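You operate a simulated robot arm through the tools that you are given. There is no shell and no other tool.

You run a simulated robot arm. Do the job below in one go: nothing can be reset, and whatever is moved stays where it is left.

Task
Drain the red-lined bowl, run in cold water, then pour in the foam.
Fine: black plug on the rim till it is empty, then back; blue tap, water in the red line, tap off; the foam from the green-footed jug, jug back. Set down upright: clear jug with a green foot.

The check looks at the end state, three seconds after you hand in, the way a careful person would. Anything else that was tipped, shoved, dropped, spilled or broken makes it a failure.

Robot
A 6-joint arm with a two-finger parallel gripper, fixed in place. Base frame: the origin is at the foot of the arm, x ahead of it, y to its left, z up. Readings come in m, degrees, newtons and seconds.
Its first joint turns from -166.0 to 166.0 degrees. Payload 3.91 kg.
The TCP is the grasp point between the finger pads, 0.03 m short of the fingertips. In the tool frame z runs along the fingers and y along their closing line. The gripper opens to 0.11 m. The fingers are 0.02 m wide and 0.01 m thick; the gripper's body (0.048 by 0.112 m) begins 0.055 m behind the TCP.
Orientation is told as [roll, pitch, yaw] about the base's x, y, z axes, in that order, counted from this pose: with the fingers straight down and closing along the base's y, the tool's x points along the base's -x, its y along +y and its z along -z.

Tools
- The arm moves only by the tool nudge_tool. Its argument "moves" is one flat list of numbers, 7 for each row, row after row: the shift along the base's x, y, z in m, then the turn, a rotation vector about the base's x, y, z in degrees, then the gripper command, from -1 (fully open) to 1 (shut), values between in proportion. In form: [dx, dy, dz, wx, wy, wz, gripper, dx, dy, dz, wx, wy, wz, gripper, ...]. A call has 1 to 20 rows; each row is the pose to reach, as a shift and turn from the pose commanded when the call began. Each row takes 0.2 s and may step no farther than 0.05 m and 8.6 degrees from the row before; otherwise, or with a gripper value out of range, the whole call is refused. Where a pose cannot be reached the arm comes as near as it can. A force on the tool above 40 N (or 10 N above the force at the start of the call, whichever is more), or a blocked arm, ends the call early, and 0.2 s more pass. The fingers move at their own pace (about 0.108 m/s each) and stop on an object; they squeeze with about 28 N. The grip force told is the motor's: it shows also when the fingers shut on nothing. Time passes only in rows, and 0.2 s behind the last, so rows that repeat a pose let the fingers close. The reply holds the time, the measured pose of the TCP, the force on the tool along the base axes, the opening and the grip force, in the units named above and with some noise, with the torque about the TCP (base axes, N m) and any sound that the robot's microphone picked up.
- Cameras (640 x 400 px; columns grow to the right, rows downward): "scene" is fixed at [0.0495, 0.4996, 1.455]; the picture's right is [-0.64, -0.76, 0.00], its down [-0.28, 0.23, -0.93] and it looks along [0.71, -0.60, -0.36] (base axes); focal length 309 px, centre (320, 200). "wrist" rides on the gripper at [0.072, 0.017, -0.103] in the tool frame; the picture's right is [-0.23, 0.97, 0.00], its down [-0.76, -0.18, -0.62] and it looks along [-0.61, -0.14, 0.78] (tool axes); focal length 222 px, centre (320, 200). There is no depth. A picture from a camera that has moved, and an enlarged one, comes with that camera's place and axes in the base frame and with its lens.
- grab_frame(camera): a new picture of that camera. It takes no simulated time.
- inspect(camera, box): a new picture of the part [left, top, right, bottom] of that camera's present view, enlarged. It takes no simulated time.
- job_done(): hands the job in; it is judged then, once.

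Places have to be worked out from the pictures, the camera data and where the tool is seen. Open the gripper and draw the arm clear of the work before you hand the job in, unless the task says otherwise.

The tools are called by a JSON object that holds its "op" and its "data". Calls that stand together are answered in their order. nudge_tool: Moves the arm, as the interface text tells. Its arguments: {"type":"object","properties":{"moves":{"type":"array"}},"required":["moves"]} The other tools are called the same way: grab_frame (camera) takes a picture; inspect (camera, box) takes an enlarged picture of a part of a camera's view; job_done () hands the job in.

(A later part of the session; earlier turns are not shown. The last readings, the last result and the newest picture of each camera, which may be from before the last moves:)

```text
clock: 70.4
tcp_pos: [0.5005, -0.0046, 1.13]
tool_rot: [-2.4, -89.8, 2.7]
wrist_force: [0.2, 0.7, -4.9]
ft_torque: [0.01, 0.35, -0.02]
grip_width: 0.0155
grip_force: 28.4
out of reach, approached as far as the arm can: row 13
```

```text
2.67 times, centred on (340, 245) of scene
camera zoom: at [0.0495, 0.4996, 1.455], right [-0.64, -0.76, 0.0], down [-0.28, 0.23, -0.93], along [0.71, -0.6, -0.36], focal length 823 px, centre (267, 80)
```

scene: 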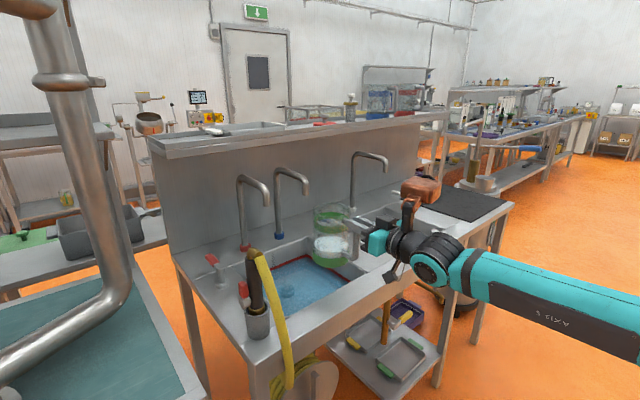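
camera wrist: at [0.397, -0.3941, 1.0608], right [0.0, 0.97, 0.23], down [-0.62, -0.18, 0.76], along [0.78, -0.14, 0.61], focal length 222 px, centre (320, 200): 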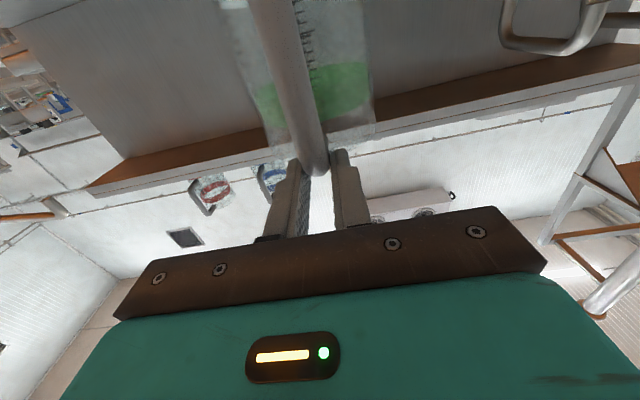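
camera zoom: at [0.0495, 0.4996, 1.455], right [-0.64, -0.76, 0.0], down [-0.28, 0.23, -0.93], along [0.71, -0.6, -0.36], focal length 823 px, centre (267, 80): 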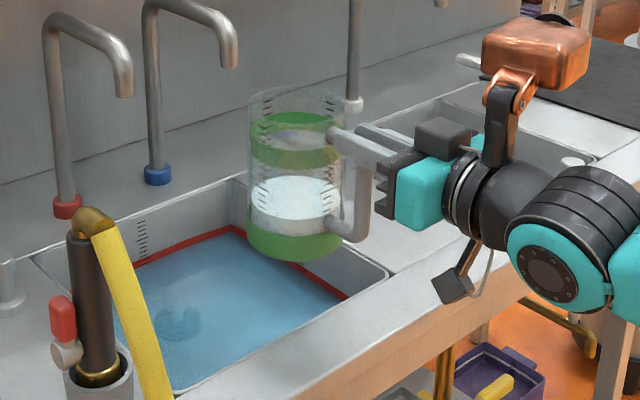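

The last row met a reach limit near y ≈ 0, but the jug is already at the bowl. I move forward and down to about (0.58, −0.03, 1.06), putting the jug over the bowl short of the spouts.

{"op": "nudge_tool", "data": {"moves": [0.015, -0.015, -0.01, 0, 0, 0, 1, 0.035, -0.03, -0.025, 0, 0, 0, 1, 0.06, -0.04, -0.045, 0, 0, 0, 1, 0.075, -0.04, -0.06, 0, 0, 0, 1, 0.08, -0.04, -0.07, 0, 0, 0, 1]}}

{"op": "inspect", "data": {"camera": "scene", "box": [220, 170, 460, 320]}}

{"op": "grab_frame", "data": {"camera": "wrist"}}

```text
clock: 71.6
tcp_pos: [0.578, -0.0293, 1.0639]
tool_rot: [-3.5, -90.0, 3.5]
wrist_force: [-0.2, 0.3, -4.2]
ft_torque: [-0.02, 0.37, 0.03]
grip_width: 0.0155
grip_force: 28.4
```

```text
2.67 times, centred on (340, 245) of scene
camera zoom: at [0.0495, 0.4996, 1.455], right [-0.64, -0.76, 0.0], down [-0.28, 0.23, -0.93], along [0.71, -0.6, -0.36], focal length 823 px, centre (267, 80)
```

zoom: 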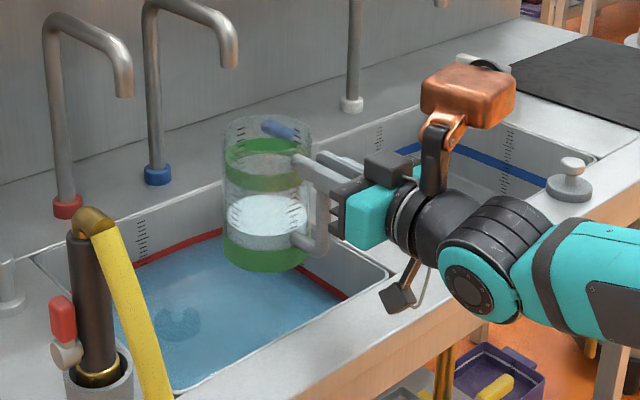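

```text
taken
camera wrist: at [0.4754, -0.0115, 0.9919], right [0.0, 0.97, 0.23], down [-0.62, -0.18, 0.76], along [0.78, -0.14, 0.61], focal length 222 px, centre (320, 200)
```

wrist: 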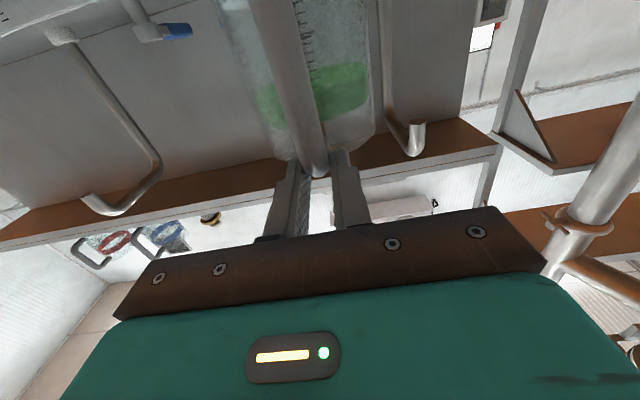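

The jug hangs over the bowl at about (0.668, −0.03), bottom clear of the rim. I begin tilting it sideways (mouth towards +y) by rolling the tool, first 40°, to test the wrist's range before any foam can run.

{"op": "nudge_tool", "data": {"moves": [0, 0, 0, -5, 0, 0, 1, 0, 0, 0, -12, 0, 0, 1, 0, 0, 0, -19, 0, 0, 1, 0, 0, 0, -26, 0, 0, 1, 0, 0, 0, -33, 0, 0, 1, 0, 0, 0, -40, 0, 0, 1]}}

{"op": "inspect", "data": {"camera": "scene", "box": [220, 170, 460, 320]}}

{"op": "grab_frame", "data": {"camera": "wrist"}}

```text
clock: 73.0
tcp_pos: [0.561, -0.0629, 1.0906]
tool_rot: [-88.0, -50.3, 89.7]
wrist_force: [0.7, 0.6, -5.7]
ft_torque: [0.18, 0.35, 0.03]
grip_width: 0.0158
grip_force: 27.6
out of reach, approached as far as the arm can: row 2, 3, 4, 5, 6
```

```text
2.67 times, centred on (340, 245) of scene
camera zoom: at [0.0495, 0.4996, 1.455], right [-0.64, -0.76, 0.0], down [-0.28, 0.23, -0.93], along [0.71, -0.6, -0.36], focal length 823 px, centre (267, 80)
```

zoom: 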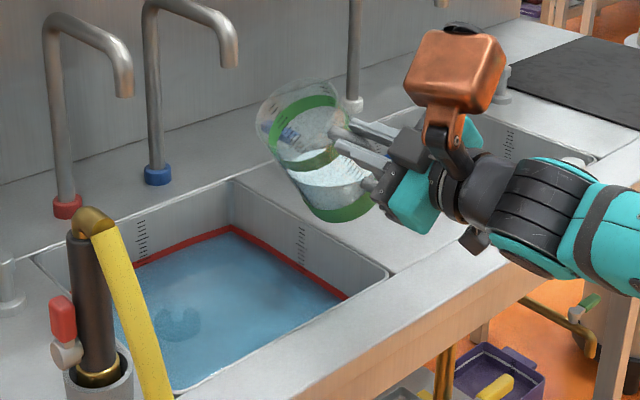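

```text
taken
camera wrist: at [0.4572, -0.0975, 1.028], right [-0.03, 0.89, -0.45], down [-0.61, 0.34, 0.71], along [0.79, 0.3, 0.54], focal length 222 px, centre (320, 200)
```

wrist: 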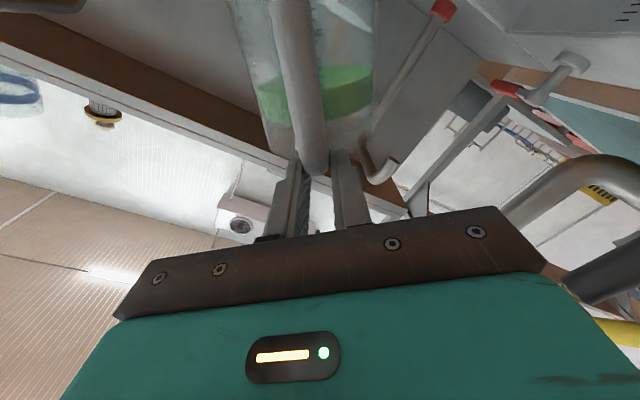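

That direction runs into a joint limit, and the arm drifted off to compensate (jug tilted about 40°, nothing spilled). I roll back upright and will tilt the other way instead.

{"op": "nudge_tool", "data": {"moves": [0, 0, 0, 7, 0, 0, 1, 0, 0, 0, 14, 0, 0, 1, 0, 0, 0, 21, 0, 0, 1, 0, 0, 0, 28, 0, 0, 1, 0, 0, 0, 35, 0, 0, 1, 0, 0, 0, 40, 0, 0, 1, 0, 0, 0, 40, 0, 0, 1]}}

{"op": "inspect", "data": {"camera": "scene", "box": [220, 170, 460, 320]}}

```text
clock: 74.6
tcp_pos: [0.5618, -0.0642, 1.0909]
tool_rot: [50.8, -89.9, -50.7]
wrist_force: [0.5, -0.6, -4.2]
ft_torque: [-0.05, 0.34, 0.02]
grip_width: 0.0155
grip_force: 27.9
```

```text
2.67 times, centred on (340, 245) of scene
camera zoom: at [0.0495, 0.4996, 1.455], right [-0.64, -0.76, 0.0], down [-0.28, 0.23, -0.93], along [0.71, -0.6, -0.36], focal length 823 px, centre (267, 80)
```

zoom: 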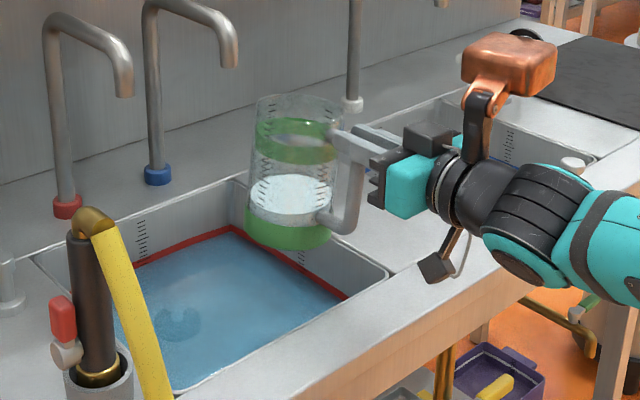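

Upright again, nothing lost. I shift back over the bowl and try rolling the other way (mouth towards −y), first 28°.

{"op": "nudge_tool", "data": {"moves": [0.009, 0.022, -0.01, 0, 0, 0, 1, 0.018, 0.042, -0.02, 0, 0, 0, 1, 0.018, 0.042, -0.02, 7, 0, 0, 1, 0.018, 0.042, -0.02, 14, 0, 0, 1, 0.018, 0.042, -0.02, 21, 0, 0, 1, 0.018, 0.042, -0.02, 28, 0, 0, 1]}}

{"op": "inspect", "data": {"camera": "scene", "box": [220, 170, 460, 320]}}

{"op": "grab_frame", "data": {"camera": "wrist"}}

```text
clock: 76.0
tcp_pos: [0.5802, -0.022, 1.0712]
tool_rot: [89.7, -62.0, -89.4]
wrist_force: [-0.7, -0.9, -4.1]
ft_torque: [-0.15, 0.35, 0.01]
grip_width: 0.016
grip_force: 28.0
```

```text
2.67 times, centred on (340, 245) of scene
camera zoom: at [0.0495, 0.4996, 1.455], right [-0.64, -0.76, 0.0], down [-0.28, 0.23, -0.93], along [0.71, -0.6, -0.36], focal length 823 px, centre (267, 80)
```

zoom: 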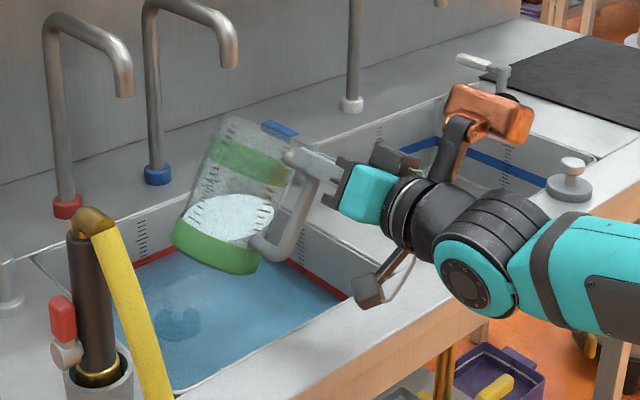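

```text
taken
camera wrist: at [0.4761, 0.0266, 1.0156], right [0.0, 0.75, 0.66], down [-0.62, -0.52, 0.59], along [0.79, -0.4, 0.47], focal length 222 px, centre (320, 200)
```

wrist: 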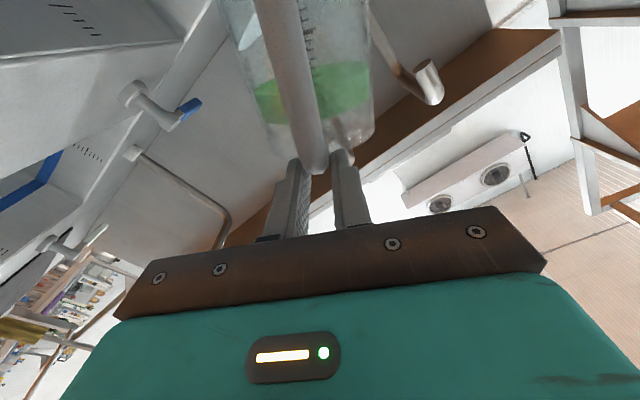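

This direction has free range: the jug is at 28° exactly over the bowl. I tilt on to about 58° while lowering a little so the foam falls a short way, then check the aim.

{"op": "nudge_tool", "data": {"moves": [0, 0.003, -0.012, 6, 0, 0, 1, 0, 0.006, -0.024, 12, 0, 0, 1, 0, 0.009, -0.036, 18, 0, 0, 1, 0, 0.012, -0.048, 24, 0, 0, 1, 0, 0.015, -0.058, 30, 0, 0, 1]}}

{"op": "inspect", "data": {"camera": "scene", "box": [220, 170, 460, 320]}}

{"op": "grab_frame", "data": {"camera": "wrist"}}

```text
clock: 77.2
tcp_pos: [0.578, -0.0296, 1.0179]
tool_rot: [89.8, -31.9, -89.0]
wrist_force: [-0.4, 0.0, -1.0]
ft_torque: [-0.01, 0.01, 0.02]
grip_width: 0.0
grip_force: 27.9
out of reach, approached as far as the arm can: row 1, 2, 3, 4, 5
```

```text
2.67 times, centred on (340, 245) of scene
camera zoom: at [0.0495, 0.4996, 1.455], right [-0.64, -0.76, 0.0], down [-0.28, 0.23, -0.93], along [0.71, -0.6, -0.36], focal length 823 px, centre (267, 80)
```

zoom: 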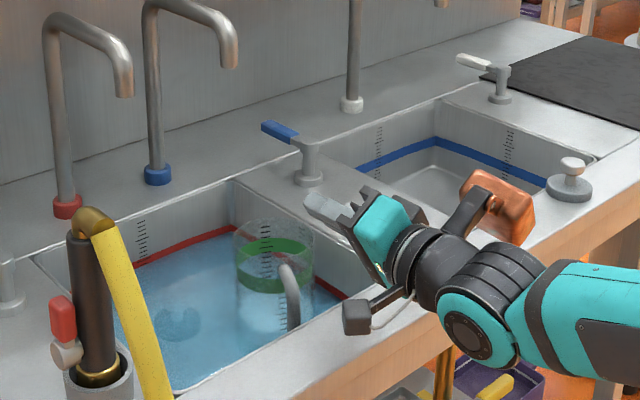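

```text
taken
camera wrist: at [0.4729, 0.041, 0.9941], right [0.0, 0.32, 0.95], down [-0.61, -0.75, 0.25], along [0.79, -0.58, 0.2], focal length 222 px, centre (320, 200)
```

wrist: 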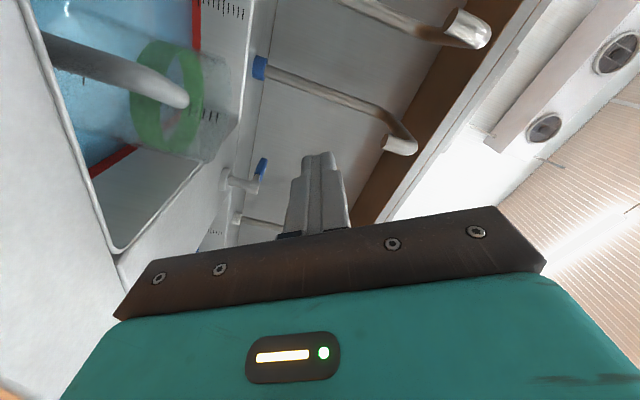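

The jug slipped out of the grip around 50° of tilt and dropped into the red bowl. It seems to stand upright in the water; I look closely before doing anything.

{"op": "inspect", "data": {"camera": "scene", "box": [270, 230, 370, 310]}}

{"op": "inspect", "data": {"camera": "wrist", "box": [30, 0, 280, 200]}}

{"op": "grab_frame", "data": {"camera": "scene"}}

```text
5.00 times, centred on (320, 270) of scene
camera zoom: at [0.0495, 0.4996, 1.455], right [-0.64, -0.76, 0.0], down [-0.28, 0.23, -0.93], along [0.71, -0.6, -0.36], focal length 1543 px, centre (320, -150)
```

zoom: 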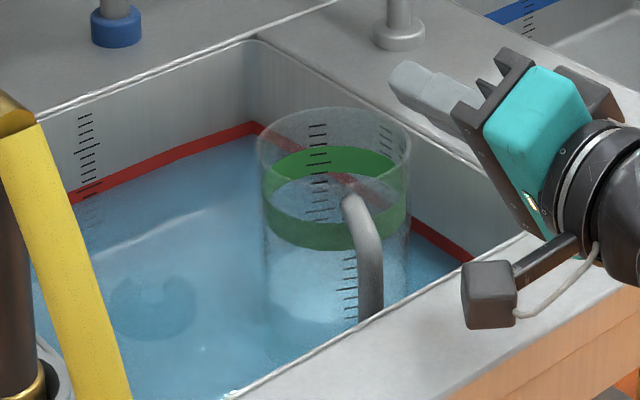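

```text
2.00 times, centred on (155, 100) of wrist
camera zoom: at [0.4729, 0.041, 0.9941], right [0.0, 0.32, 0.95], down [-0.61, -0.75, 0.25], along [0.79, -0.58, 0.2], focal length 444 px, centre (650, 400)
```

zoom: 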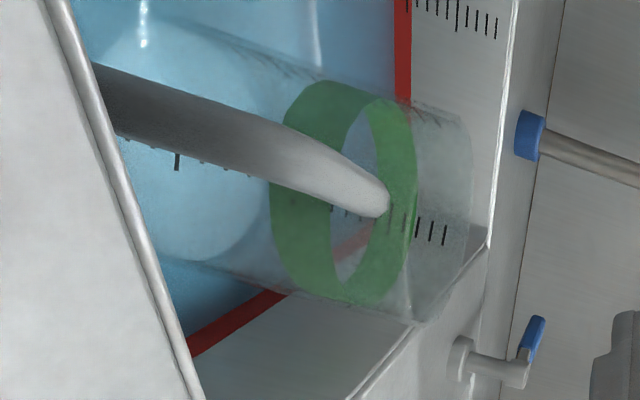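

```text
taken
```

scene: 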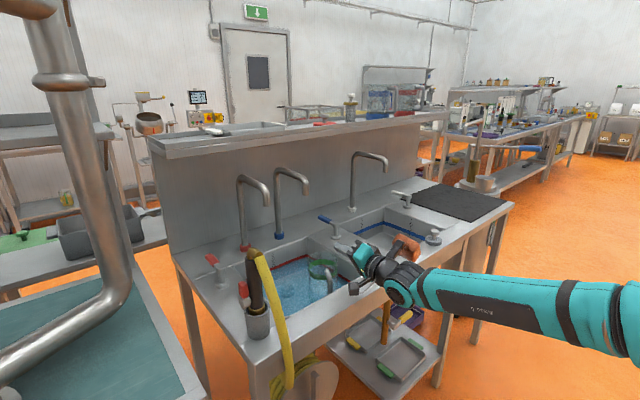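

The jug slid round in the grip and landed standing upright in the red bowl, foam still inside it, nothing broken. I will lift it out, set it upright on the deck, regrip it and pour within the handle's plane instead. First I draw the gripper back and level it.

{"op": "nudge_tool", "data": {"moves": [-0.005, -0.005, 0.025, -2, 0, 0, 1, -0.015, -0.01, 0.05, -10, 0, 0, 1, -0.03, -0.015, 0.07, -18, 0, 0, 1, -0.045, -0.02, 0.085, -26, 0, 0, 1, -0.06, -0.025, 0.095, -34, 0, 0, 0.5, -0.075, -0.03, 0.1, -42, 0, 0, 0, -0.085, -0.03, 0.1, -50, 0, 0, 0, -0.09, -0.03, 0.1, -58, 0, 0, 0]}}

{"op": "grab_frame", "data": {"camera": "scene"}}

{"op": "inspect", "data": {"camera": "scene", "box": [270, 230, 370, 310]}}

```text
clock: 79.0
tcp_pos: [0.4861, -0.06, 1.1181]
tool_rot: [-66.7, -89.9, 66.7]
wrist_force: [0.9, -0.1, 0.0]
ft_torque: [-0.01, 0.02, -0.04]
grip_width: 0.055
grip_force: 0.2
```

```text
taken
```

scene: 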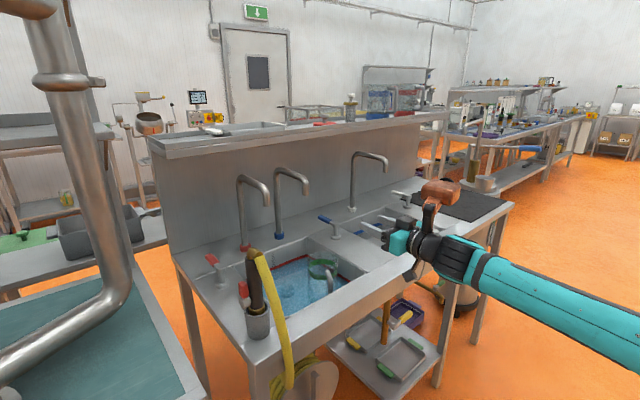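

```text
5.00 times, centred on (320, 270) of scene
camera zoom: at [0.0495, 0.4996, 1.455], right [-0.64, -0.76, 0.0], down [-0.28, 0.23, -0.93], along [0.71, -0.6, -0.36], focal length 1543 px, centre (320, -150)
```

zoom: 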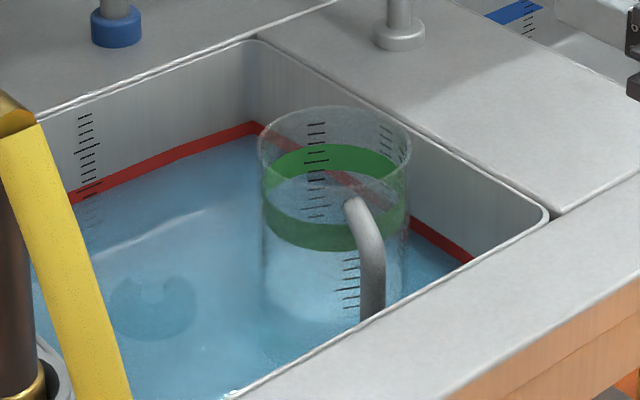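

I turn the tool down and raise it to look into the jug and the bowl from above with the wrist camera.

{"op": "nudge_tool", "data": {"moves": [-0.006, 0.0025, 0.007, 0, 7.5, 0, -0.2, -0.011, 0.005, 0.014, 0, 15, 0, -0.2, -0.017, 0.0075, 0.02, 0, 22.5, 0, -0.2, -0.022, 0.01, 0.027, 0, 30, 0, -0.2, -0.028, 0.0125, 0.034, 0, 37.5, 0, -0.2, -0.033, 0.015, 0.041, 0, 45, 0, -0.2, -0.039, 0.0175, 0.048, 0, 52.5, 0, -0.2, -0.044, 0.02, 0.055, 0, 60, 0, -0.2, -0.05, 0.0225, 0.061, 0, 67.5, 0, -0.2, -0.055, 0.025, 0.068, 0, 75, 0, -0.2, -0.061, 0.0275, 0.075, 0, 82.5, 0, -0.2, -0.066, 0.03, 0.082, 0, 90, 0, -0.4]}}

{"op": "grab_frame", "data": {"camera": "wrist"}}

{"op": "inspect", "data": {"camera": "wrist", "box": [220, 80, 420, 230]}}

```text
clock: 81.6
tcp_pos: [0.4204, -0.0288, 1.1996]
tool_rot: [0.0, 0.1, 0.0]
wrist_force: [-1.2, 0.1, 0.7]
ft_torque: [-0.01, -0.06, 0.03]
grip_width: 0.0769
grip_force: 0.1
```

```text
taken
camera wrist: at [0.3488, -0.0108, 1.303], right [0.23, 0.97, 0.0], down [0.76, -0.18, 0.62], along [0.61, -0.14, -0.78], focal length 222 px, centre (320, 200)
```

wrist: 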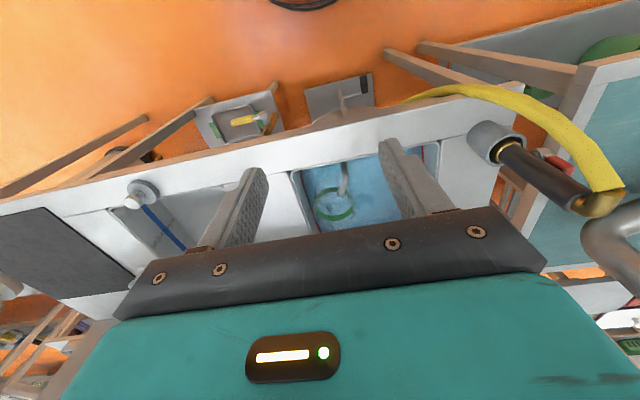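

```text
2.67 times, centred on (320, 155) of wrist
camera zoom: at [0.3488, -0.0108, 1.303], right [0.23, 0.97, 0.0], down [0.76, -0.18, 0.62], along [0.61, -0.14, -0.78], focal length 592 px, centre (320, 320)
```

zoom: 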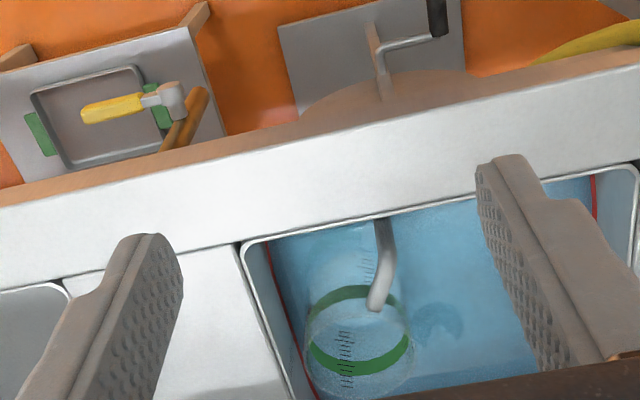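

I zoom in on the jug and on the water surface to see where the foam is.

{"op": "inspect", "data": {"camera": "wrist", "box": [295, 155, 385, 235]}}

{"op": "inspect", "data": {"camera": "scene", "box": [300, 245, 350, 285]}}

```text
5.00 times, centred on (340, 195) of wrist
camera zoom: at [0.3488, -0.0108, 1.303], right [0.23, 0.97, 0.0], down [0.76, -0.18, 0.62], along [0.61, -0.14, -0.78], focal length 1111 px, centre (220, 225)
```

zoom: 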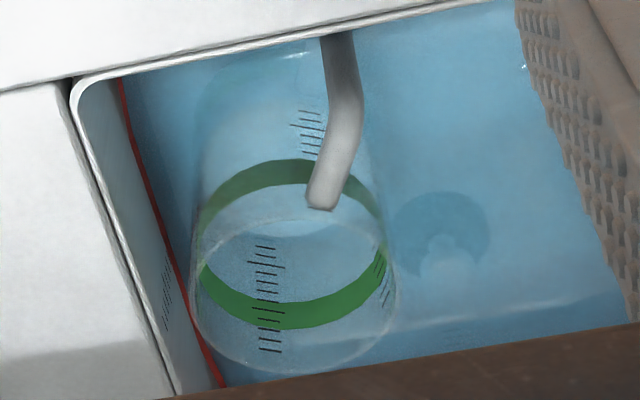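

```text
10.00 times, centred on (325, 265) of scene
camera zoom: at [0.0495, 0.4996, 1.455], right [-0.64, -0.76, 0.0], down [-0.28, 0.23, -0.93], along [0.71, -0.6, -0.36], focal length 3086 px, centre (270, -450)
```

zoom: 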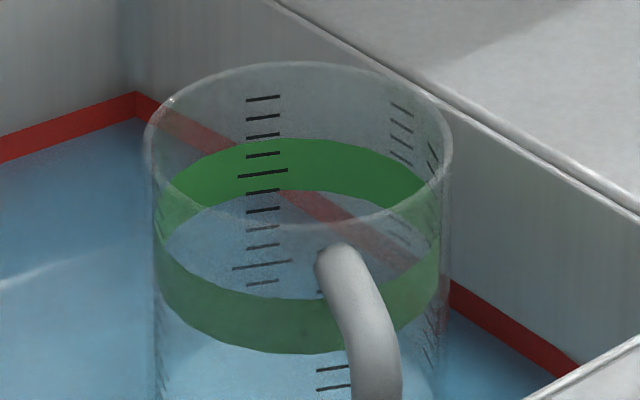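

The jug stands upright at about (0.686, −0.056), rim ~0.93, handle pointing to (−0.88, +0.47) with its bar near (0.6085, −0.014). I come above the bar with the tool turned −28° and tilted 25°, fingers half open.

{"op": "nudge_tool", "data": {"moves": [0.0269, 0.0021, -0.0286, -0.87, -3.5, -3.94, 0.09, 0.0538, 0.0042, -0.0572, -1.74, -7, -7.88, 0.09, 0.0807, 0.0063, -0.0858, -2.61, -10.5, -11.82, 0.09, 0.1076, 0.0084, -0.1144, -3.48, -14, -15.76, 0.09, 0.1345, 0.0105, -0.143, -4.35, -17.5, -19.7, 0.09, 0.1614, 0.0126, -0.1716, -5.22, -21, -23.64, 0.09, 0.188, 0.0148, -0.2, -6.1, -24.5, -27.6, 0.09]}}

{"op": "grab_frame", "data": {"camera": "wrist"}}

{"op": "inspect", "data": {"camera": "scene", "box": [250, 180, 410, 300]}}

```text
clock: 83.2
tcp_pos: [0.6098, -0.0149, 1.0013]
tool_rot: [0.2, -25.1, -28.3]
wrist_force: [-1.2, 0.1, 0.2]
ft_torque: [-0.01, 0.0, -0.03]
grip_width: 0.0503
grip_force: 0.1
```

```text
taken
camera wrist: at [0.5223, 0.0531, 1.064], right [0.64, 0.76, 0.1], down [0.29, -0.36, 0.89], along [0.71, -0.54, -0.45], focal length 222 px, centre (320, 200)
```

wrist: 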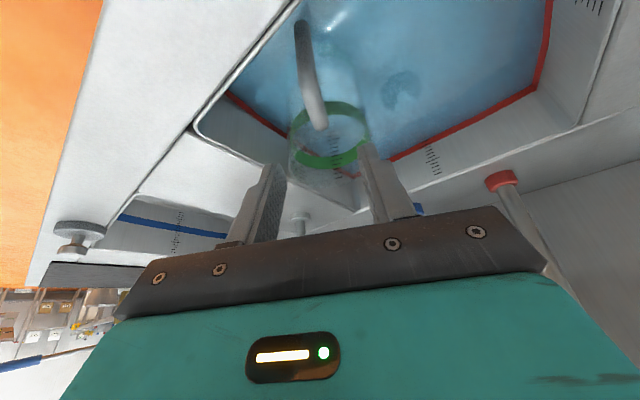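

```text
3.33 times, centred on (330, 240) of scene
camera zoom: at [0.0495, 0.4996, 1.455], right [-0.64, -0.76, 0.0], down [-0.28, 0.23, -0.93], along [0.71, -0.6, -0.36], focal length 1029 px, centre (287, 67)
```

zoom: 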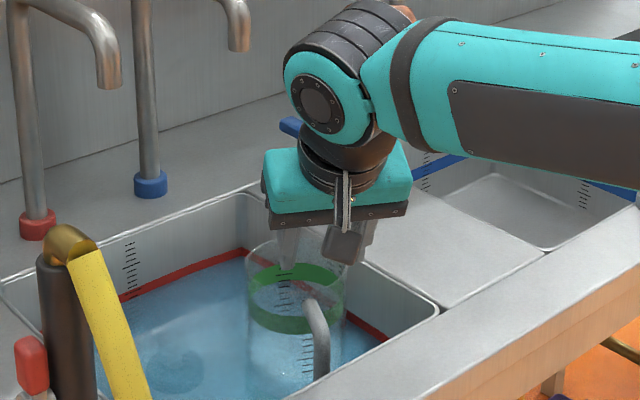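

The bar is in line with the fingers within a few millimetres. I descend vertically so the fingers pass either side of the handle's bar, then check.

{"op": "nudge_tool", "data": {"moves": [0, 0, -0.035, 0, 0, 0, 0.09, 0, 0, -0.065, 0, 0, 0, 0.09, -0.001, 0.0005, -0.085, 0, 0, 0, 0.09, -0.002, 0.001, -0.096, 0, 0, 0, 0.09]}}

{"op": "grab_frame", "data": {"camera": "wrist"}}

{"op": "inspect", "data": {"camera": "scene", "box": [270, 210, 390, 310]}}

```text
clock: 84.2
tcp_pos: [0.6079, -0.015, 0.9048]
tool_rot: [0.1, -25.0, -28.1]
wrist_force: [-0.1, -0.4, 0.8]
ft_torque: [0.01, 0.02, 0.03]
grip_width: 0.05
grip_force: 0.0
```

```text
taken
camera wrist: at [0.5189, 0.0526, 0.9678], right [0.64, 0.76, 0.1], down [0.29, -0.36, 0.89], along [0.71, -0.54, -0.45], focal length 222 px, centre (320, 200)
```

wrist: 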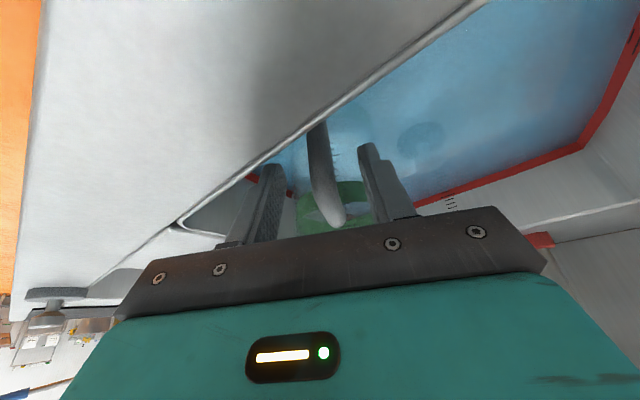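

```text
4.00 times, centred on (330, 260) of scene
camera zoom: at [0.0495, 0.4996, 1.455], right [-0.64, -0.76, 0.0], down [-0.28, 0.23, -0.93], along [0.71, -0.6, -0.36], focal length 1234 px, centre (280, -40)
```

zoom: 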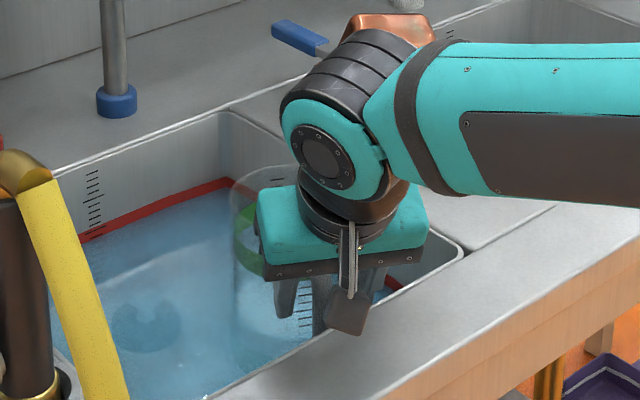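

The handle sits between the fingers, nothing touched. I close on it.

{"op": "nudge_tool", "data": {"moves": [0, 0, 0, 0, 0, 0, 0.6, 0, 0, 0, 0, 0, 0, 1, 0, 0, 0, 0, 0, 0, 1, 0, 0, 0, 0, 0, 0, 1]}}

{"op": "grab_frame", "data": {"camera": "wrist"}}

```text
clock: 85.2
tcp_pos: [0.6077, -0.0146, 0.9037]
tool_rot: [0.0, -25.0, -28.2]
wrist_force: [0.5, -0.8, -0.1]
ft_torque: [-0.21, -0.08, 0.09]
grip_width: 0.0158
grip_force: 28.6
```

```text
taken
camera wrist: at [0.5191, 0.0525, 0.968], right [0.64, 0.76, 0.1], down [0.29, -0.36, 0.89], along [0.71, -0.54, -0.45], focal length 222 px, centre (320, 200)
```

wrist: 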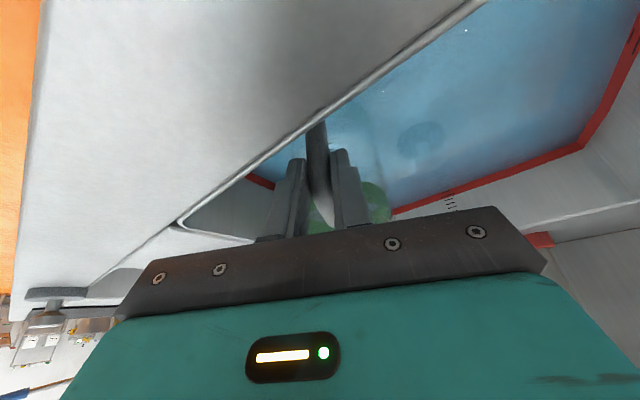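

The bar is held firmly along the fingers. I lift slowly by 3 cm to see that the jug comes up straight.

{"op": "nudge_tool", "data": {"moves": [0, 0, 0.006, 0, 0, 0, 1, 0, 0, 0.014, 0, 0, 0, 1, 0, 0, 0.022, 0, 0, 0, 1, 0, 0, 0.03, 0, 0, 0, 1]}}

{"op": "inspect", "data": {"camera": "scene", "box": [270, 210, 390, 310]}}

{"op": "grab_frame", "data": {"camera": "wrist"}}

```text
clock: 86.2
tcp_pos: [0.6066, -0.0134, 0.9337]
tool_rot: [0.0, -24.9, -28.1]
wrist_force: [-0.1, -0.1, -4.7]
ft_torque: [0.18, 0.34, -0.01]
grip_width: 0.0156
grip_force: 28.2
```

```text
4.00 times, centred on (330, 260) of scene
camera zoom: at [0.0495, 0.4996, 1.455], right [-0.64, -0.76, 0.0], down [-0.28, 0.23, -0.93], along [0.71, -0.6, -0.36], focal length 1234 px, centre (280, -40)
```

zoom: 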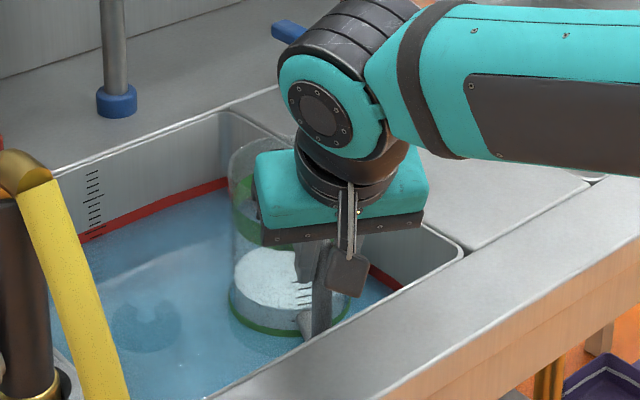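

```text
taken
camera wrist: at [0.519, 0.0542, 0.9967], right [0.64, 0.76, 0.1], down [0.29, -0.36, 0.89], along [0.71, -0.54, -0.45], focal length 222 px, centre (320, 200)
```

wrist: 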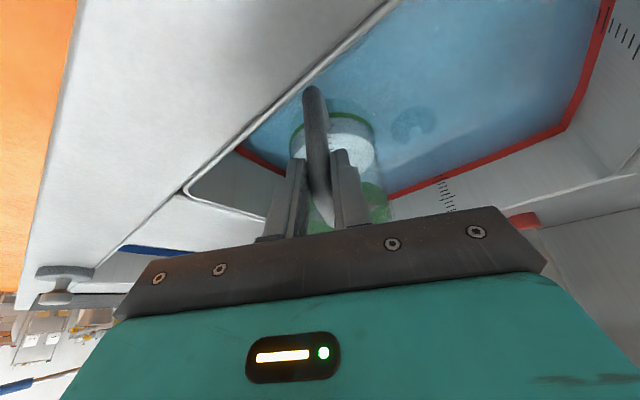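

The foam is still in the jug and it rises straight (4.7 N). I lift it clear of the bowl, drawing back from the spouts, and carry it over the divider while turning it 43° so that the handle faces the arm.

{"op": "nudge_tool", "data": {"moves": [0, 0, 0.035, 0, 0, 0, 1, 0, 0, 0.07, 0, 0, 0, 1, -0.02, -0.005, 0.105, 0, 0, 0, 1, -0.045, -0.01, 0.135, 0, 0, 0, 1, -0.043, -0.045, 0.135, 0, 0, 7, 1, -0.041, -0.08, 0.135, 0, 0, 14, 1, -0.038, -0.115, 0.135, 0, 0, 21, 1, -0.036, -0.15, 0.135, 0, 0, 28, 1, -0.034, -0.185, 0.135, 0, 0, 35, 1, -0.0316, -0.2196, 0.135, 0, 0, 43, 1]}}

{"op": "grab_frame", "data": {"camera": "scene"}}

{"op": "inspect", "data": {"camera": "scene", "box": [280, 170, 440, 290]}}

{"op": "grab_frame", "data": {"camera": "wrist"}}

```text
clock: 88.4
tcp_pos: [0.5742, -0.233, 1.0667]
tool_rot: [0.0, -25.0, 14.9]
wrist_force: [-0.7, 0.0, -3.4]
ft_torque: [-0.13, 0.33, -0.05]
grip_width: 0.0155
grip_force: 27.7
```

```text
taken
```

scene: 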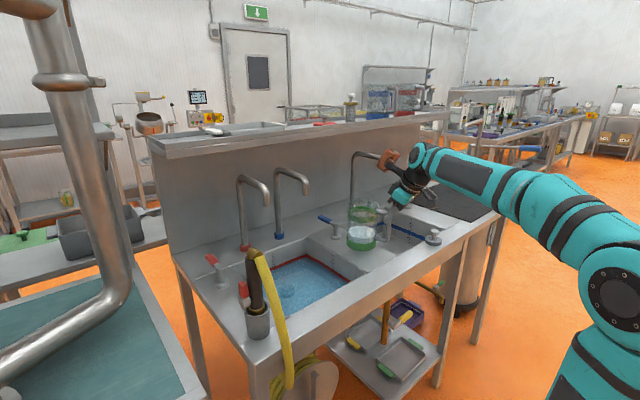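

```text
3.33 times, centred on (360, 230) of scene
camera zoom: at [0.0495, 0.4996, 1.455], right [-0.64, -0.76, 0.0], down [-0.28, 0.23, -0.93], along [0.71, -0.6, -0.36], focal length 1029 px, centre (187, 100)
```

zoom: 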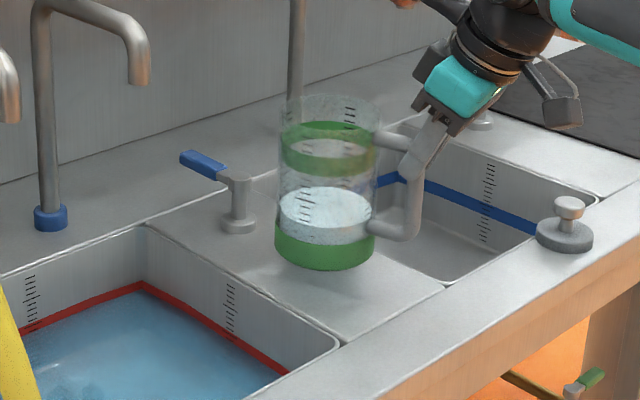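

```text
taken
camera wrist: at [0.4647, -0.2443, 1.1295], right [-0.05, 0.99, 0.1], down [0.46, -0.06, 0.89], along [0.89, 0.09, -0.45], focal length 222 px, centre (320, 200)
```

wrist: 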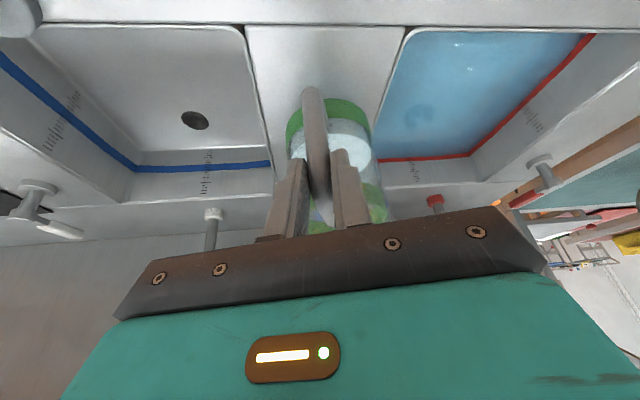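

The jug hangs upright over the middle of the divider. I lower it gently until it takes the weight.

{"op": "nudge_tool", "data": {"moves": [0, 0, -0.012, 0, 0, 0, 1, 0, 0, -0.022, 0, 0, 0, 1, 0, 0, -0.027, 0, 0, 0, 1, 0, 0, -0.03, 0, 0, 0, 1, 0, 0, -0.032, 0, 0, 0, 1]}}

{"op": "inspect", "data": {"camera": "scene", "box": [280, 170, 440, 290]}}

```text
clock: 89.6
tcp_pos: [0.5744, -0.2331, 1.0358]
tool_rot: [0.0, -25.0, 15.0]
wrist_force: [-2.3, 0.8, 6.4]
ft_torque: [0.19, -0.82, 0.04]
grip_width: 0.0156
grip_force: 27.9
```

```text
3.33 times, centred on (360, 230) of scene
camera zoom: at [0.0495, 0.4996, 1.455], right [-0.64, -0.76, 0.0], down [-0.28, 0.23, -0.93], along [0.71, -0.6, -0.36], focal length 1029 px, centre (187, 100)
```

zoom: 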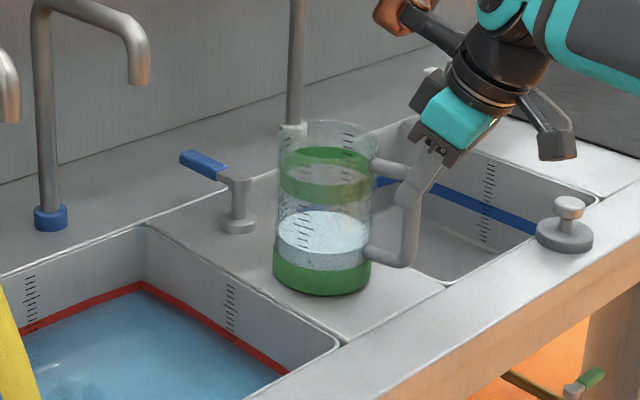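

The jug stands on the divider (6 N of contact). I open the fingers and withdraw straight up, then back along the handle's direction.

{"op": "nudge_tool", "data": {"moves": [0, 0, 0.0005, 0, 0, 0, 0.5, 0, 0, 0.0005, 0, 0, 0, 0.09, 0, 0, 0.0005, 0, 0, 0, 0.09, 0, 0, 0.02, 0, 0, 0, 0.09, 0, 0, 0.05, 0, 0, 0, 0.09, -0.015, -0.004, 0.08, 0, 0, 0, 0.09, -0.05, -0.0134, 0.1, 0, 0, 0, 0.09, -0.095, -0.0255, 0.105, 0, 0, 0, 0.09]}}

{"op": "inspect", "data": {"camera": "scene", "box": [280, 170, 440, 290]}}

{"op": "grab_frame", "data": {"camera": "wrist"}}

```text
clock: 91.4
tcp_pos: [0.4803, -0.2582, 1.1408]
tool_rot: [0.2, -24.9, 14.9]
wrist_force: [0.4, -0.9, -0.2]
ft_torque: [0.02, 0.06, 0.04]
grip_width: 0.0501
grip_force: 0.1
```

```text
3.33 times, centred on (360, 230) of scene
camera zoom: at [0.0495, 0.4996, 1.455], right [-0.64, -0.76, 0.0], down [-0.28, 0.23, -0.93], along [0.71, -0.6, -0.36], focal length 1029 px, centre (187, 100)
```

zoom: 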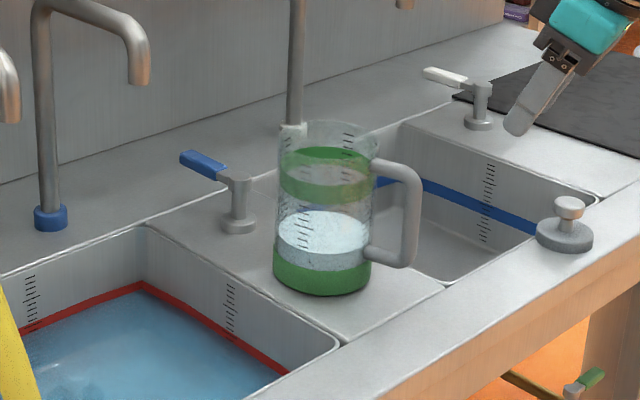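

```text
taken
camera wrist: at [0.3707, -0.2681, 1.2049], right [-0.05, 0.99, 0.1], down [0.46, -0.06, 0.89], along [0.89, 0.09, -0.45], focal length 222 px, centre (320, 200)
```

wrist: 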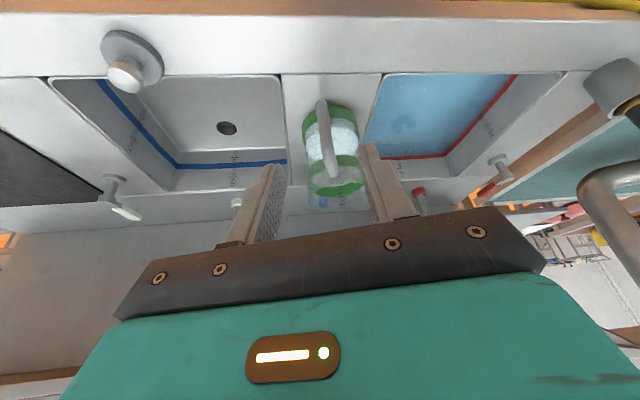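

The jug stands safely on the divider with its foam. I now bring the tool level, pointing slightly upward (10°), in line with the handle, to regrip its upper arm.

{"op": "nudge_tool", "data": {"moves": [-0.0014, -0.0004, -0.0112, 2.157, -8.05, 0, -0.1, -0.0028, -0.0008, -0.0224, 4.314, -16.1, 0, -0.1, -0.0041, -0.0011, -0.0336, 6.471, -24.15, 0, -0.1, -0.0055, -0.0015, -0.0448, 8.628, -32.2, 0, -0.1, -0.0068, -0.0019, -0.056, 10.785, -40.25, 0, -0.1, -0.0082, -0.0023, -0.0672, 12.942, -48.3, 0, -0.1, -0.0096, -0.0026, -0.0784, 15.099, -56.35, 0, -0.1, -0.0109, -0.003, -0.0896, 17.256, -64.4, 0, -0.1, -0.0123, -0.0034, -0.1008, 19.41, -72.44, 0, -0.1]}}

{"op": "grab_frame", "data": {"camera": "wrist"}}

{"op": "grab_frame", "data": {"camera": "scene"}}

{"op": "inspect", "data": {"camera": "scene", "box": [330, 170, 460, 280]}}

```text
clock: 93.4
tcp_pos: [0.468, -0.2612, 1.0397]
tool_rot: [179.9, -79.9, -164.8]
wrist_force: [-0.4, -0.1, 0.1]
ft_torque: [-0.01, 0.02, -0.02]
grip_width: 0.0604
grip_force: 0.0
```

```text
taken
camera wrist: at [0.3778, -0.267, 0.9509], right [-0.29, 0.93, 0.22], down [-0.68, -0.36, 0.64], along [0.68, 0.03, 0.73], focal length 222 px, centre (320, 200)
```

wrist: 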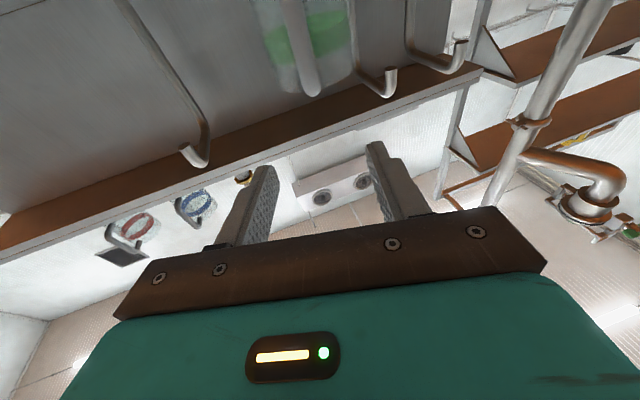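

```text
taken
```

scene: 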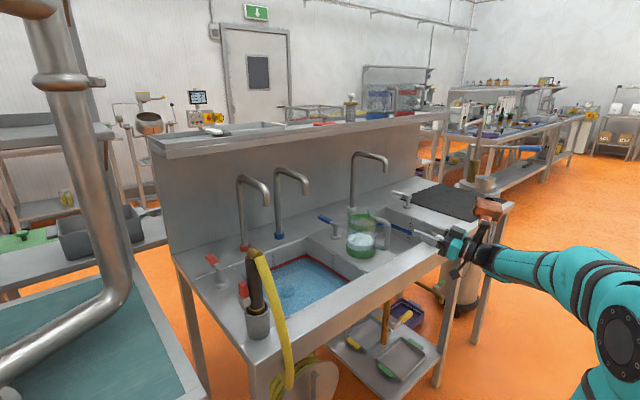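

```text
3.64 times, centred on (395, 225) of scene
camera zoom: at [0.0495, 0.4996, 1.455], right [-0.64, -0.76, 0.0], down [-0.28, 0.23, -0.93], along [0.71, -0.6, -0.36], focal length 1122 px, centre (47, 109)
```

zoom: 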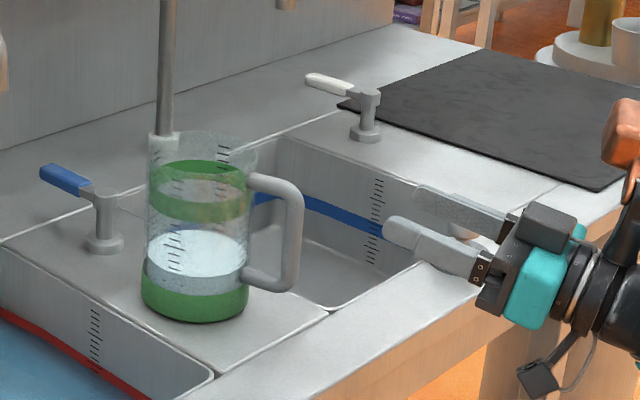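

The handle lies straight ahead (bar at about (0.575, −0.2335), top arm z ≈ 1.04). I move in along it and close.

{"op": "nudge_tool", "data": {"moves": [0.035, 0.0094, -0.001, 0, 0, 0, -0.1, 0.07, 0.0187, -0.002, 0, 0, 0, -0.1, 0.09, 0.0241, -0.002, 0, 0, 0, -0.1, 0.1035, 0.0277, -0.002, 0, 0, 0, -0.1]}}

{"op": "grab_frame", "data": {"camera": "wrist"}}

{"op": "inspect", "data": {"camera": "scene", "box": [330, 170, 460, 280]}}

```text
clock: 94.4
tcp_pos: [0.5724, -0.2336, 1.0368]
tool_rot: [179.6, -79.9, -164.6]
wrist_force: [-0.4, 0.1, -0.5]
ft_torque: [-0.02, -0.06, 0.02]
grip_width: 0.0609
grip_force: 0.1
```

```text
taken
camera wrist: at [0.4818, -0.2392, 0.9484], right [-0.29, 0.93, 0.22], down [-0.67, -0.37, 0.64], along [0.68, 0.03, 0.73], focal length 222 px, centre (320, 200)
```

wrist: 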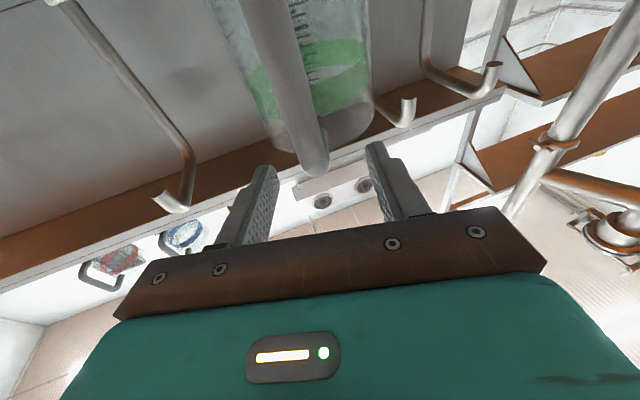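

```text
3.64 times, centred on (395, 225) of scene
camera zoom: at [0.0495, 0.4996, 1.455], right [-0.64, -0.76, 0.0], down [-0.28, 0.23, -0.93], along [0.71, -0.6, -0.36], focal length 1122 px, centre (47, 109)
```

zoom: 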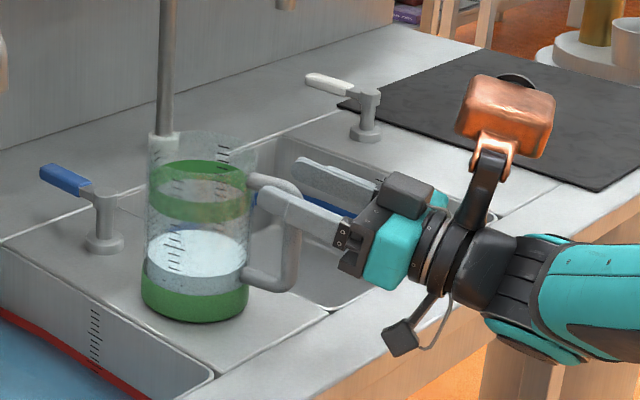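

The upper arm of the handle is between the fingers at the right height. I close on it.

{"op": "nudge_tool", "data": {"moves": [0.003, 0.0008, 0.001, 0, 0, 0, 0.3, 0.003, 0.0008, 0.001, 0, 0, 0, 1, 0.003, 0.0008, 0.001, 0, 0, 0, 1, 0.003, 0.0008, 0.001, 0, 0, 0, 1]}}

{"op": "grab_frame", "data": {"camera": "wrist"}}

{"op": "inspect", "data": {"camera": "scene", "box": [330, 170, 460, 280]}}

```text
clock: 95.4
tcp_pos: [0.5752, -0.233, 1.0387]
tool_rot: [179.6, -80.1, -164.6]
wrist_force: [0.8, 1.1, -0.2]
ft_torque: [0.03, -0.02, 0.1]
grip_width: 0.0158
grip_force: 27.7
```

```text
taken
camera wrist: at [0.4847, -0.2387, 0.9496], right [-0.29, 0.93, 0.22], down [-0.67, -0.37, 0.64], along [0.68, 0.04, 0.73], focal length 222 px, centre (320, 200)
```

wrist: 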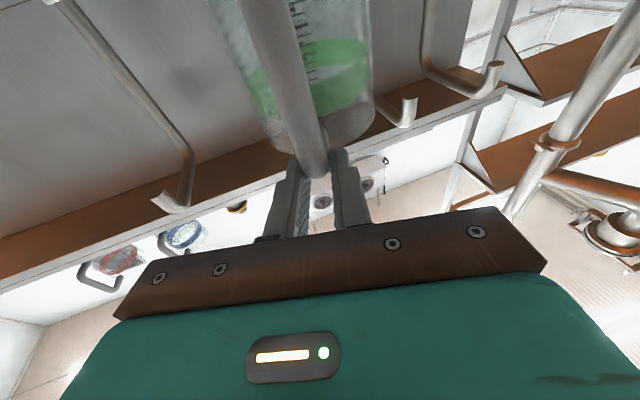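

```text
3.64 times, centred on (395, 225) of scene
camera zoom: at [0.0495, 0.4996, 1.455], right [-0.64, -0.76, 0.0], down [-0.28, 0.23, -0.93], along [0.71, -0.6, -0.36], focal length 1122 px, centre (47, 109)
```

zoom: 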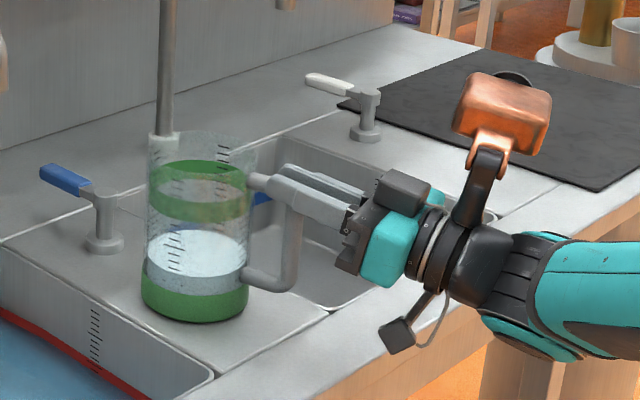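

Regripped. I lift it slowly and begin turning the tool to the left while moving back towards the red bowl, checking halfway.

{"op": "nudge_tool", "data": {"moves": [0, 0, 0.008, 0, 0, 0, 1, 0, 0, 0.022, 0, 0, 0, 1, 0, 0, 0.04, 0, 0, 0, 1, 0, 0, 0.052, 0, 0, 0, 1, -0.005, 0.02, 0.052, 0, 0, 7, 1, -0.005, 0.045, 0.052, 0, 0, 14, 1, -0.003, 0.07, 0.052, 0, 0, 21, 1]}}

{"op": "inspect", "data": {"camera": "scene", "box": [250, 160, 450, 310]}}

```text
clock: 97.0
tcp_pos: [0.5707, -0.1636, 1.0913]
tool_rot: [179.8, -80.0, -143.8]
wrist_force: [-0.4, -1.0, -4.6]
ft_torque: [-0.24, 0.28, 0.01]
grip_width: 0.0155
grip_force: 28.1
```

```text
2.67 times, centred on (350, 235) of scene
camera zoom: at [0.0495, 0.4996, 1.455], right [-0.64, -0.76, 0.0], down [-0.28, 0.23, -0.93], along [0.71, -0.6, -0.36], focal length 823 px, centre (240, 107)
```

zoom: 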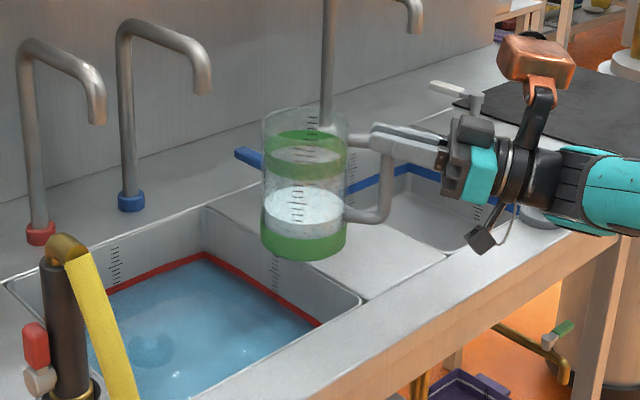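

The jug is steady and upright. I continue to the pouring place over the red bowl, turning the tool to about 65°.

{"op": "nudge_tool", "data": {"moves": [0.008, 0.025, 0, 0, 0, 7, 1, 0.018, 0.05, 0, 0, 0, 14, 1, 0.03, 0.075, 0, 0, 0, 21, 1, 0.043, 0.1, 0, 0, 0, 29, 1, 0.055, 0.13, 0, 0, 0, 29, 1, 0.066, 0.16, 0, 0, 0, 29, 1]}}

{"op": "inspect", "data": {"camera": "scene", "box": [230, 150, 430, 310]}}

{"op": "grab_frame", "data": {"camera": "wrist"}}

```text
clock: 98.4
tcp_pos: [0.6386, -0.0031, 1.0909]
tool_rot: [179.6, -80.1, -114.6]
wrist_force: [-0.5, 0.4, -5.0]
ft_torque: [-0.35, 0.2, 0.0]
grip_width: 0.0156
grip_force: 28.1
```

```text
2.50 times, centred on (330, 230) of scene
camera zoom: at [0.0495, 0.4996, 1.455], right [-0.64, -0.76, 0.0], down [-0.28, 0.23, -0.93], along [0.71, -0.6, -0.36], focal length 772 px, centre (295, 125)
```

zoom: 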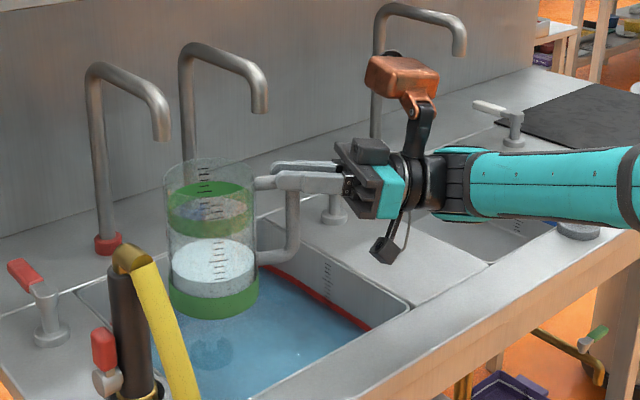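

```text
taken
camera wrist: at [0.5859, -0.0758, 1.0031], right [-0.9, 0.38, 0.22], down [-0.15, -0.75, 0.64], along [0.41, 0.54, 0.73], focal length 222 px, centre (320, 200)
```

wrist: 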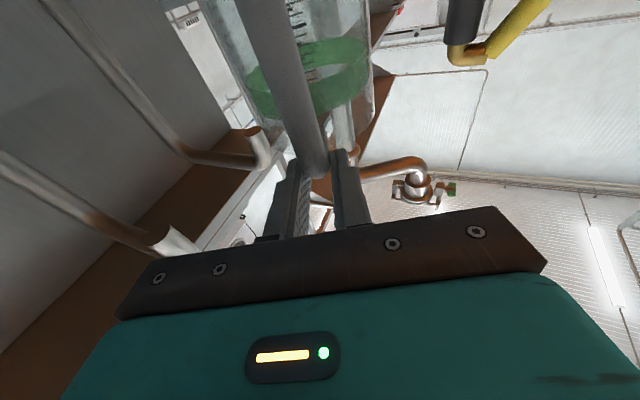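

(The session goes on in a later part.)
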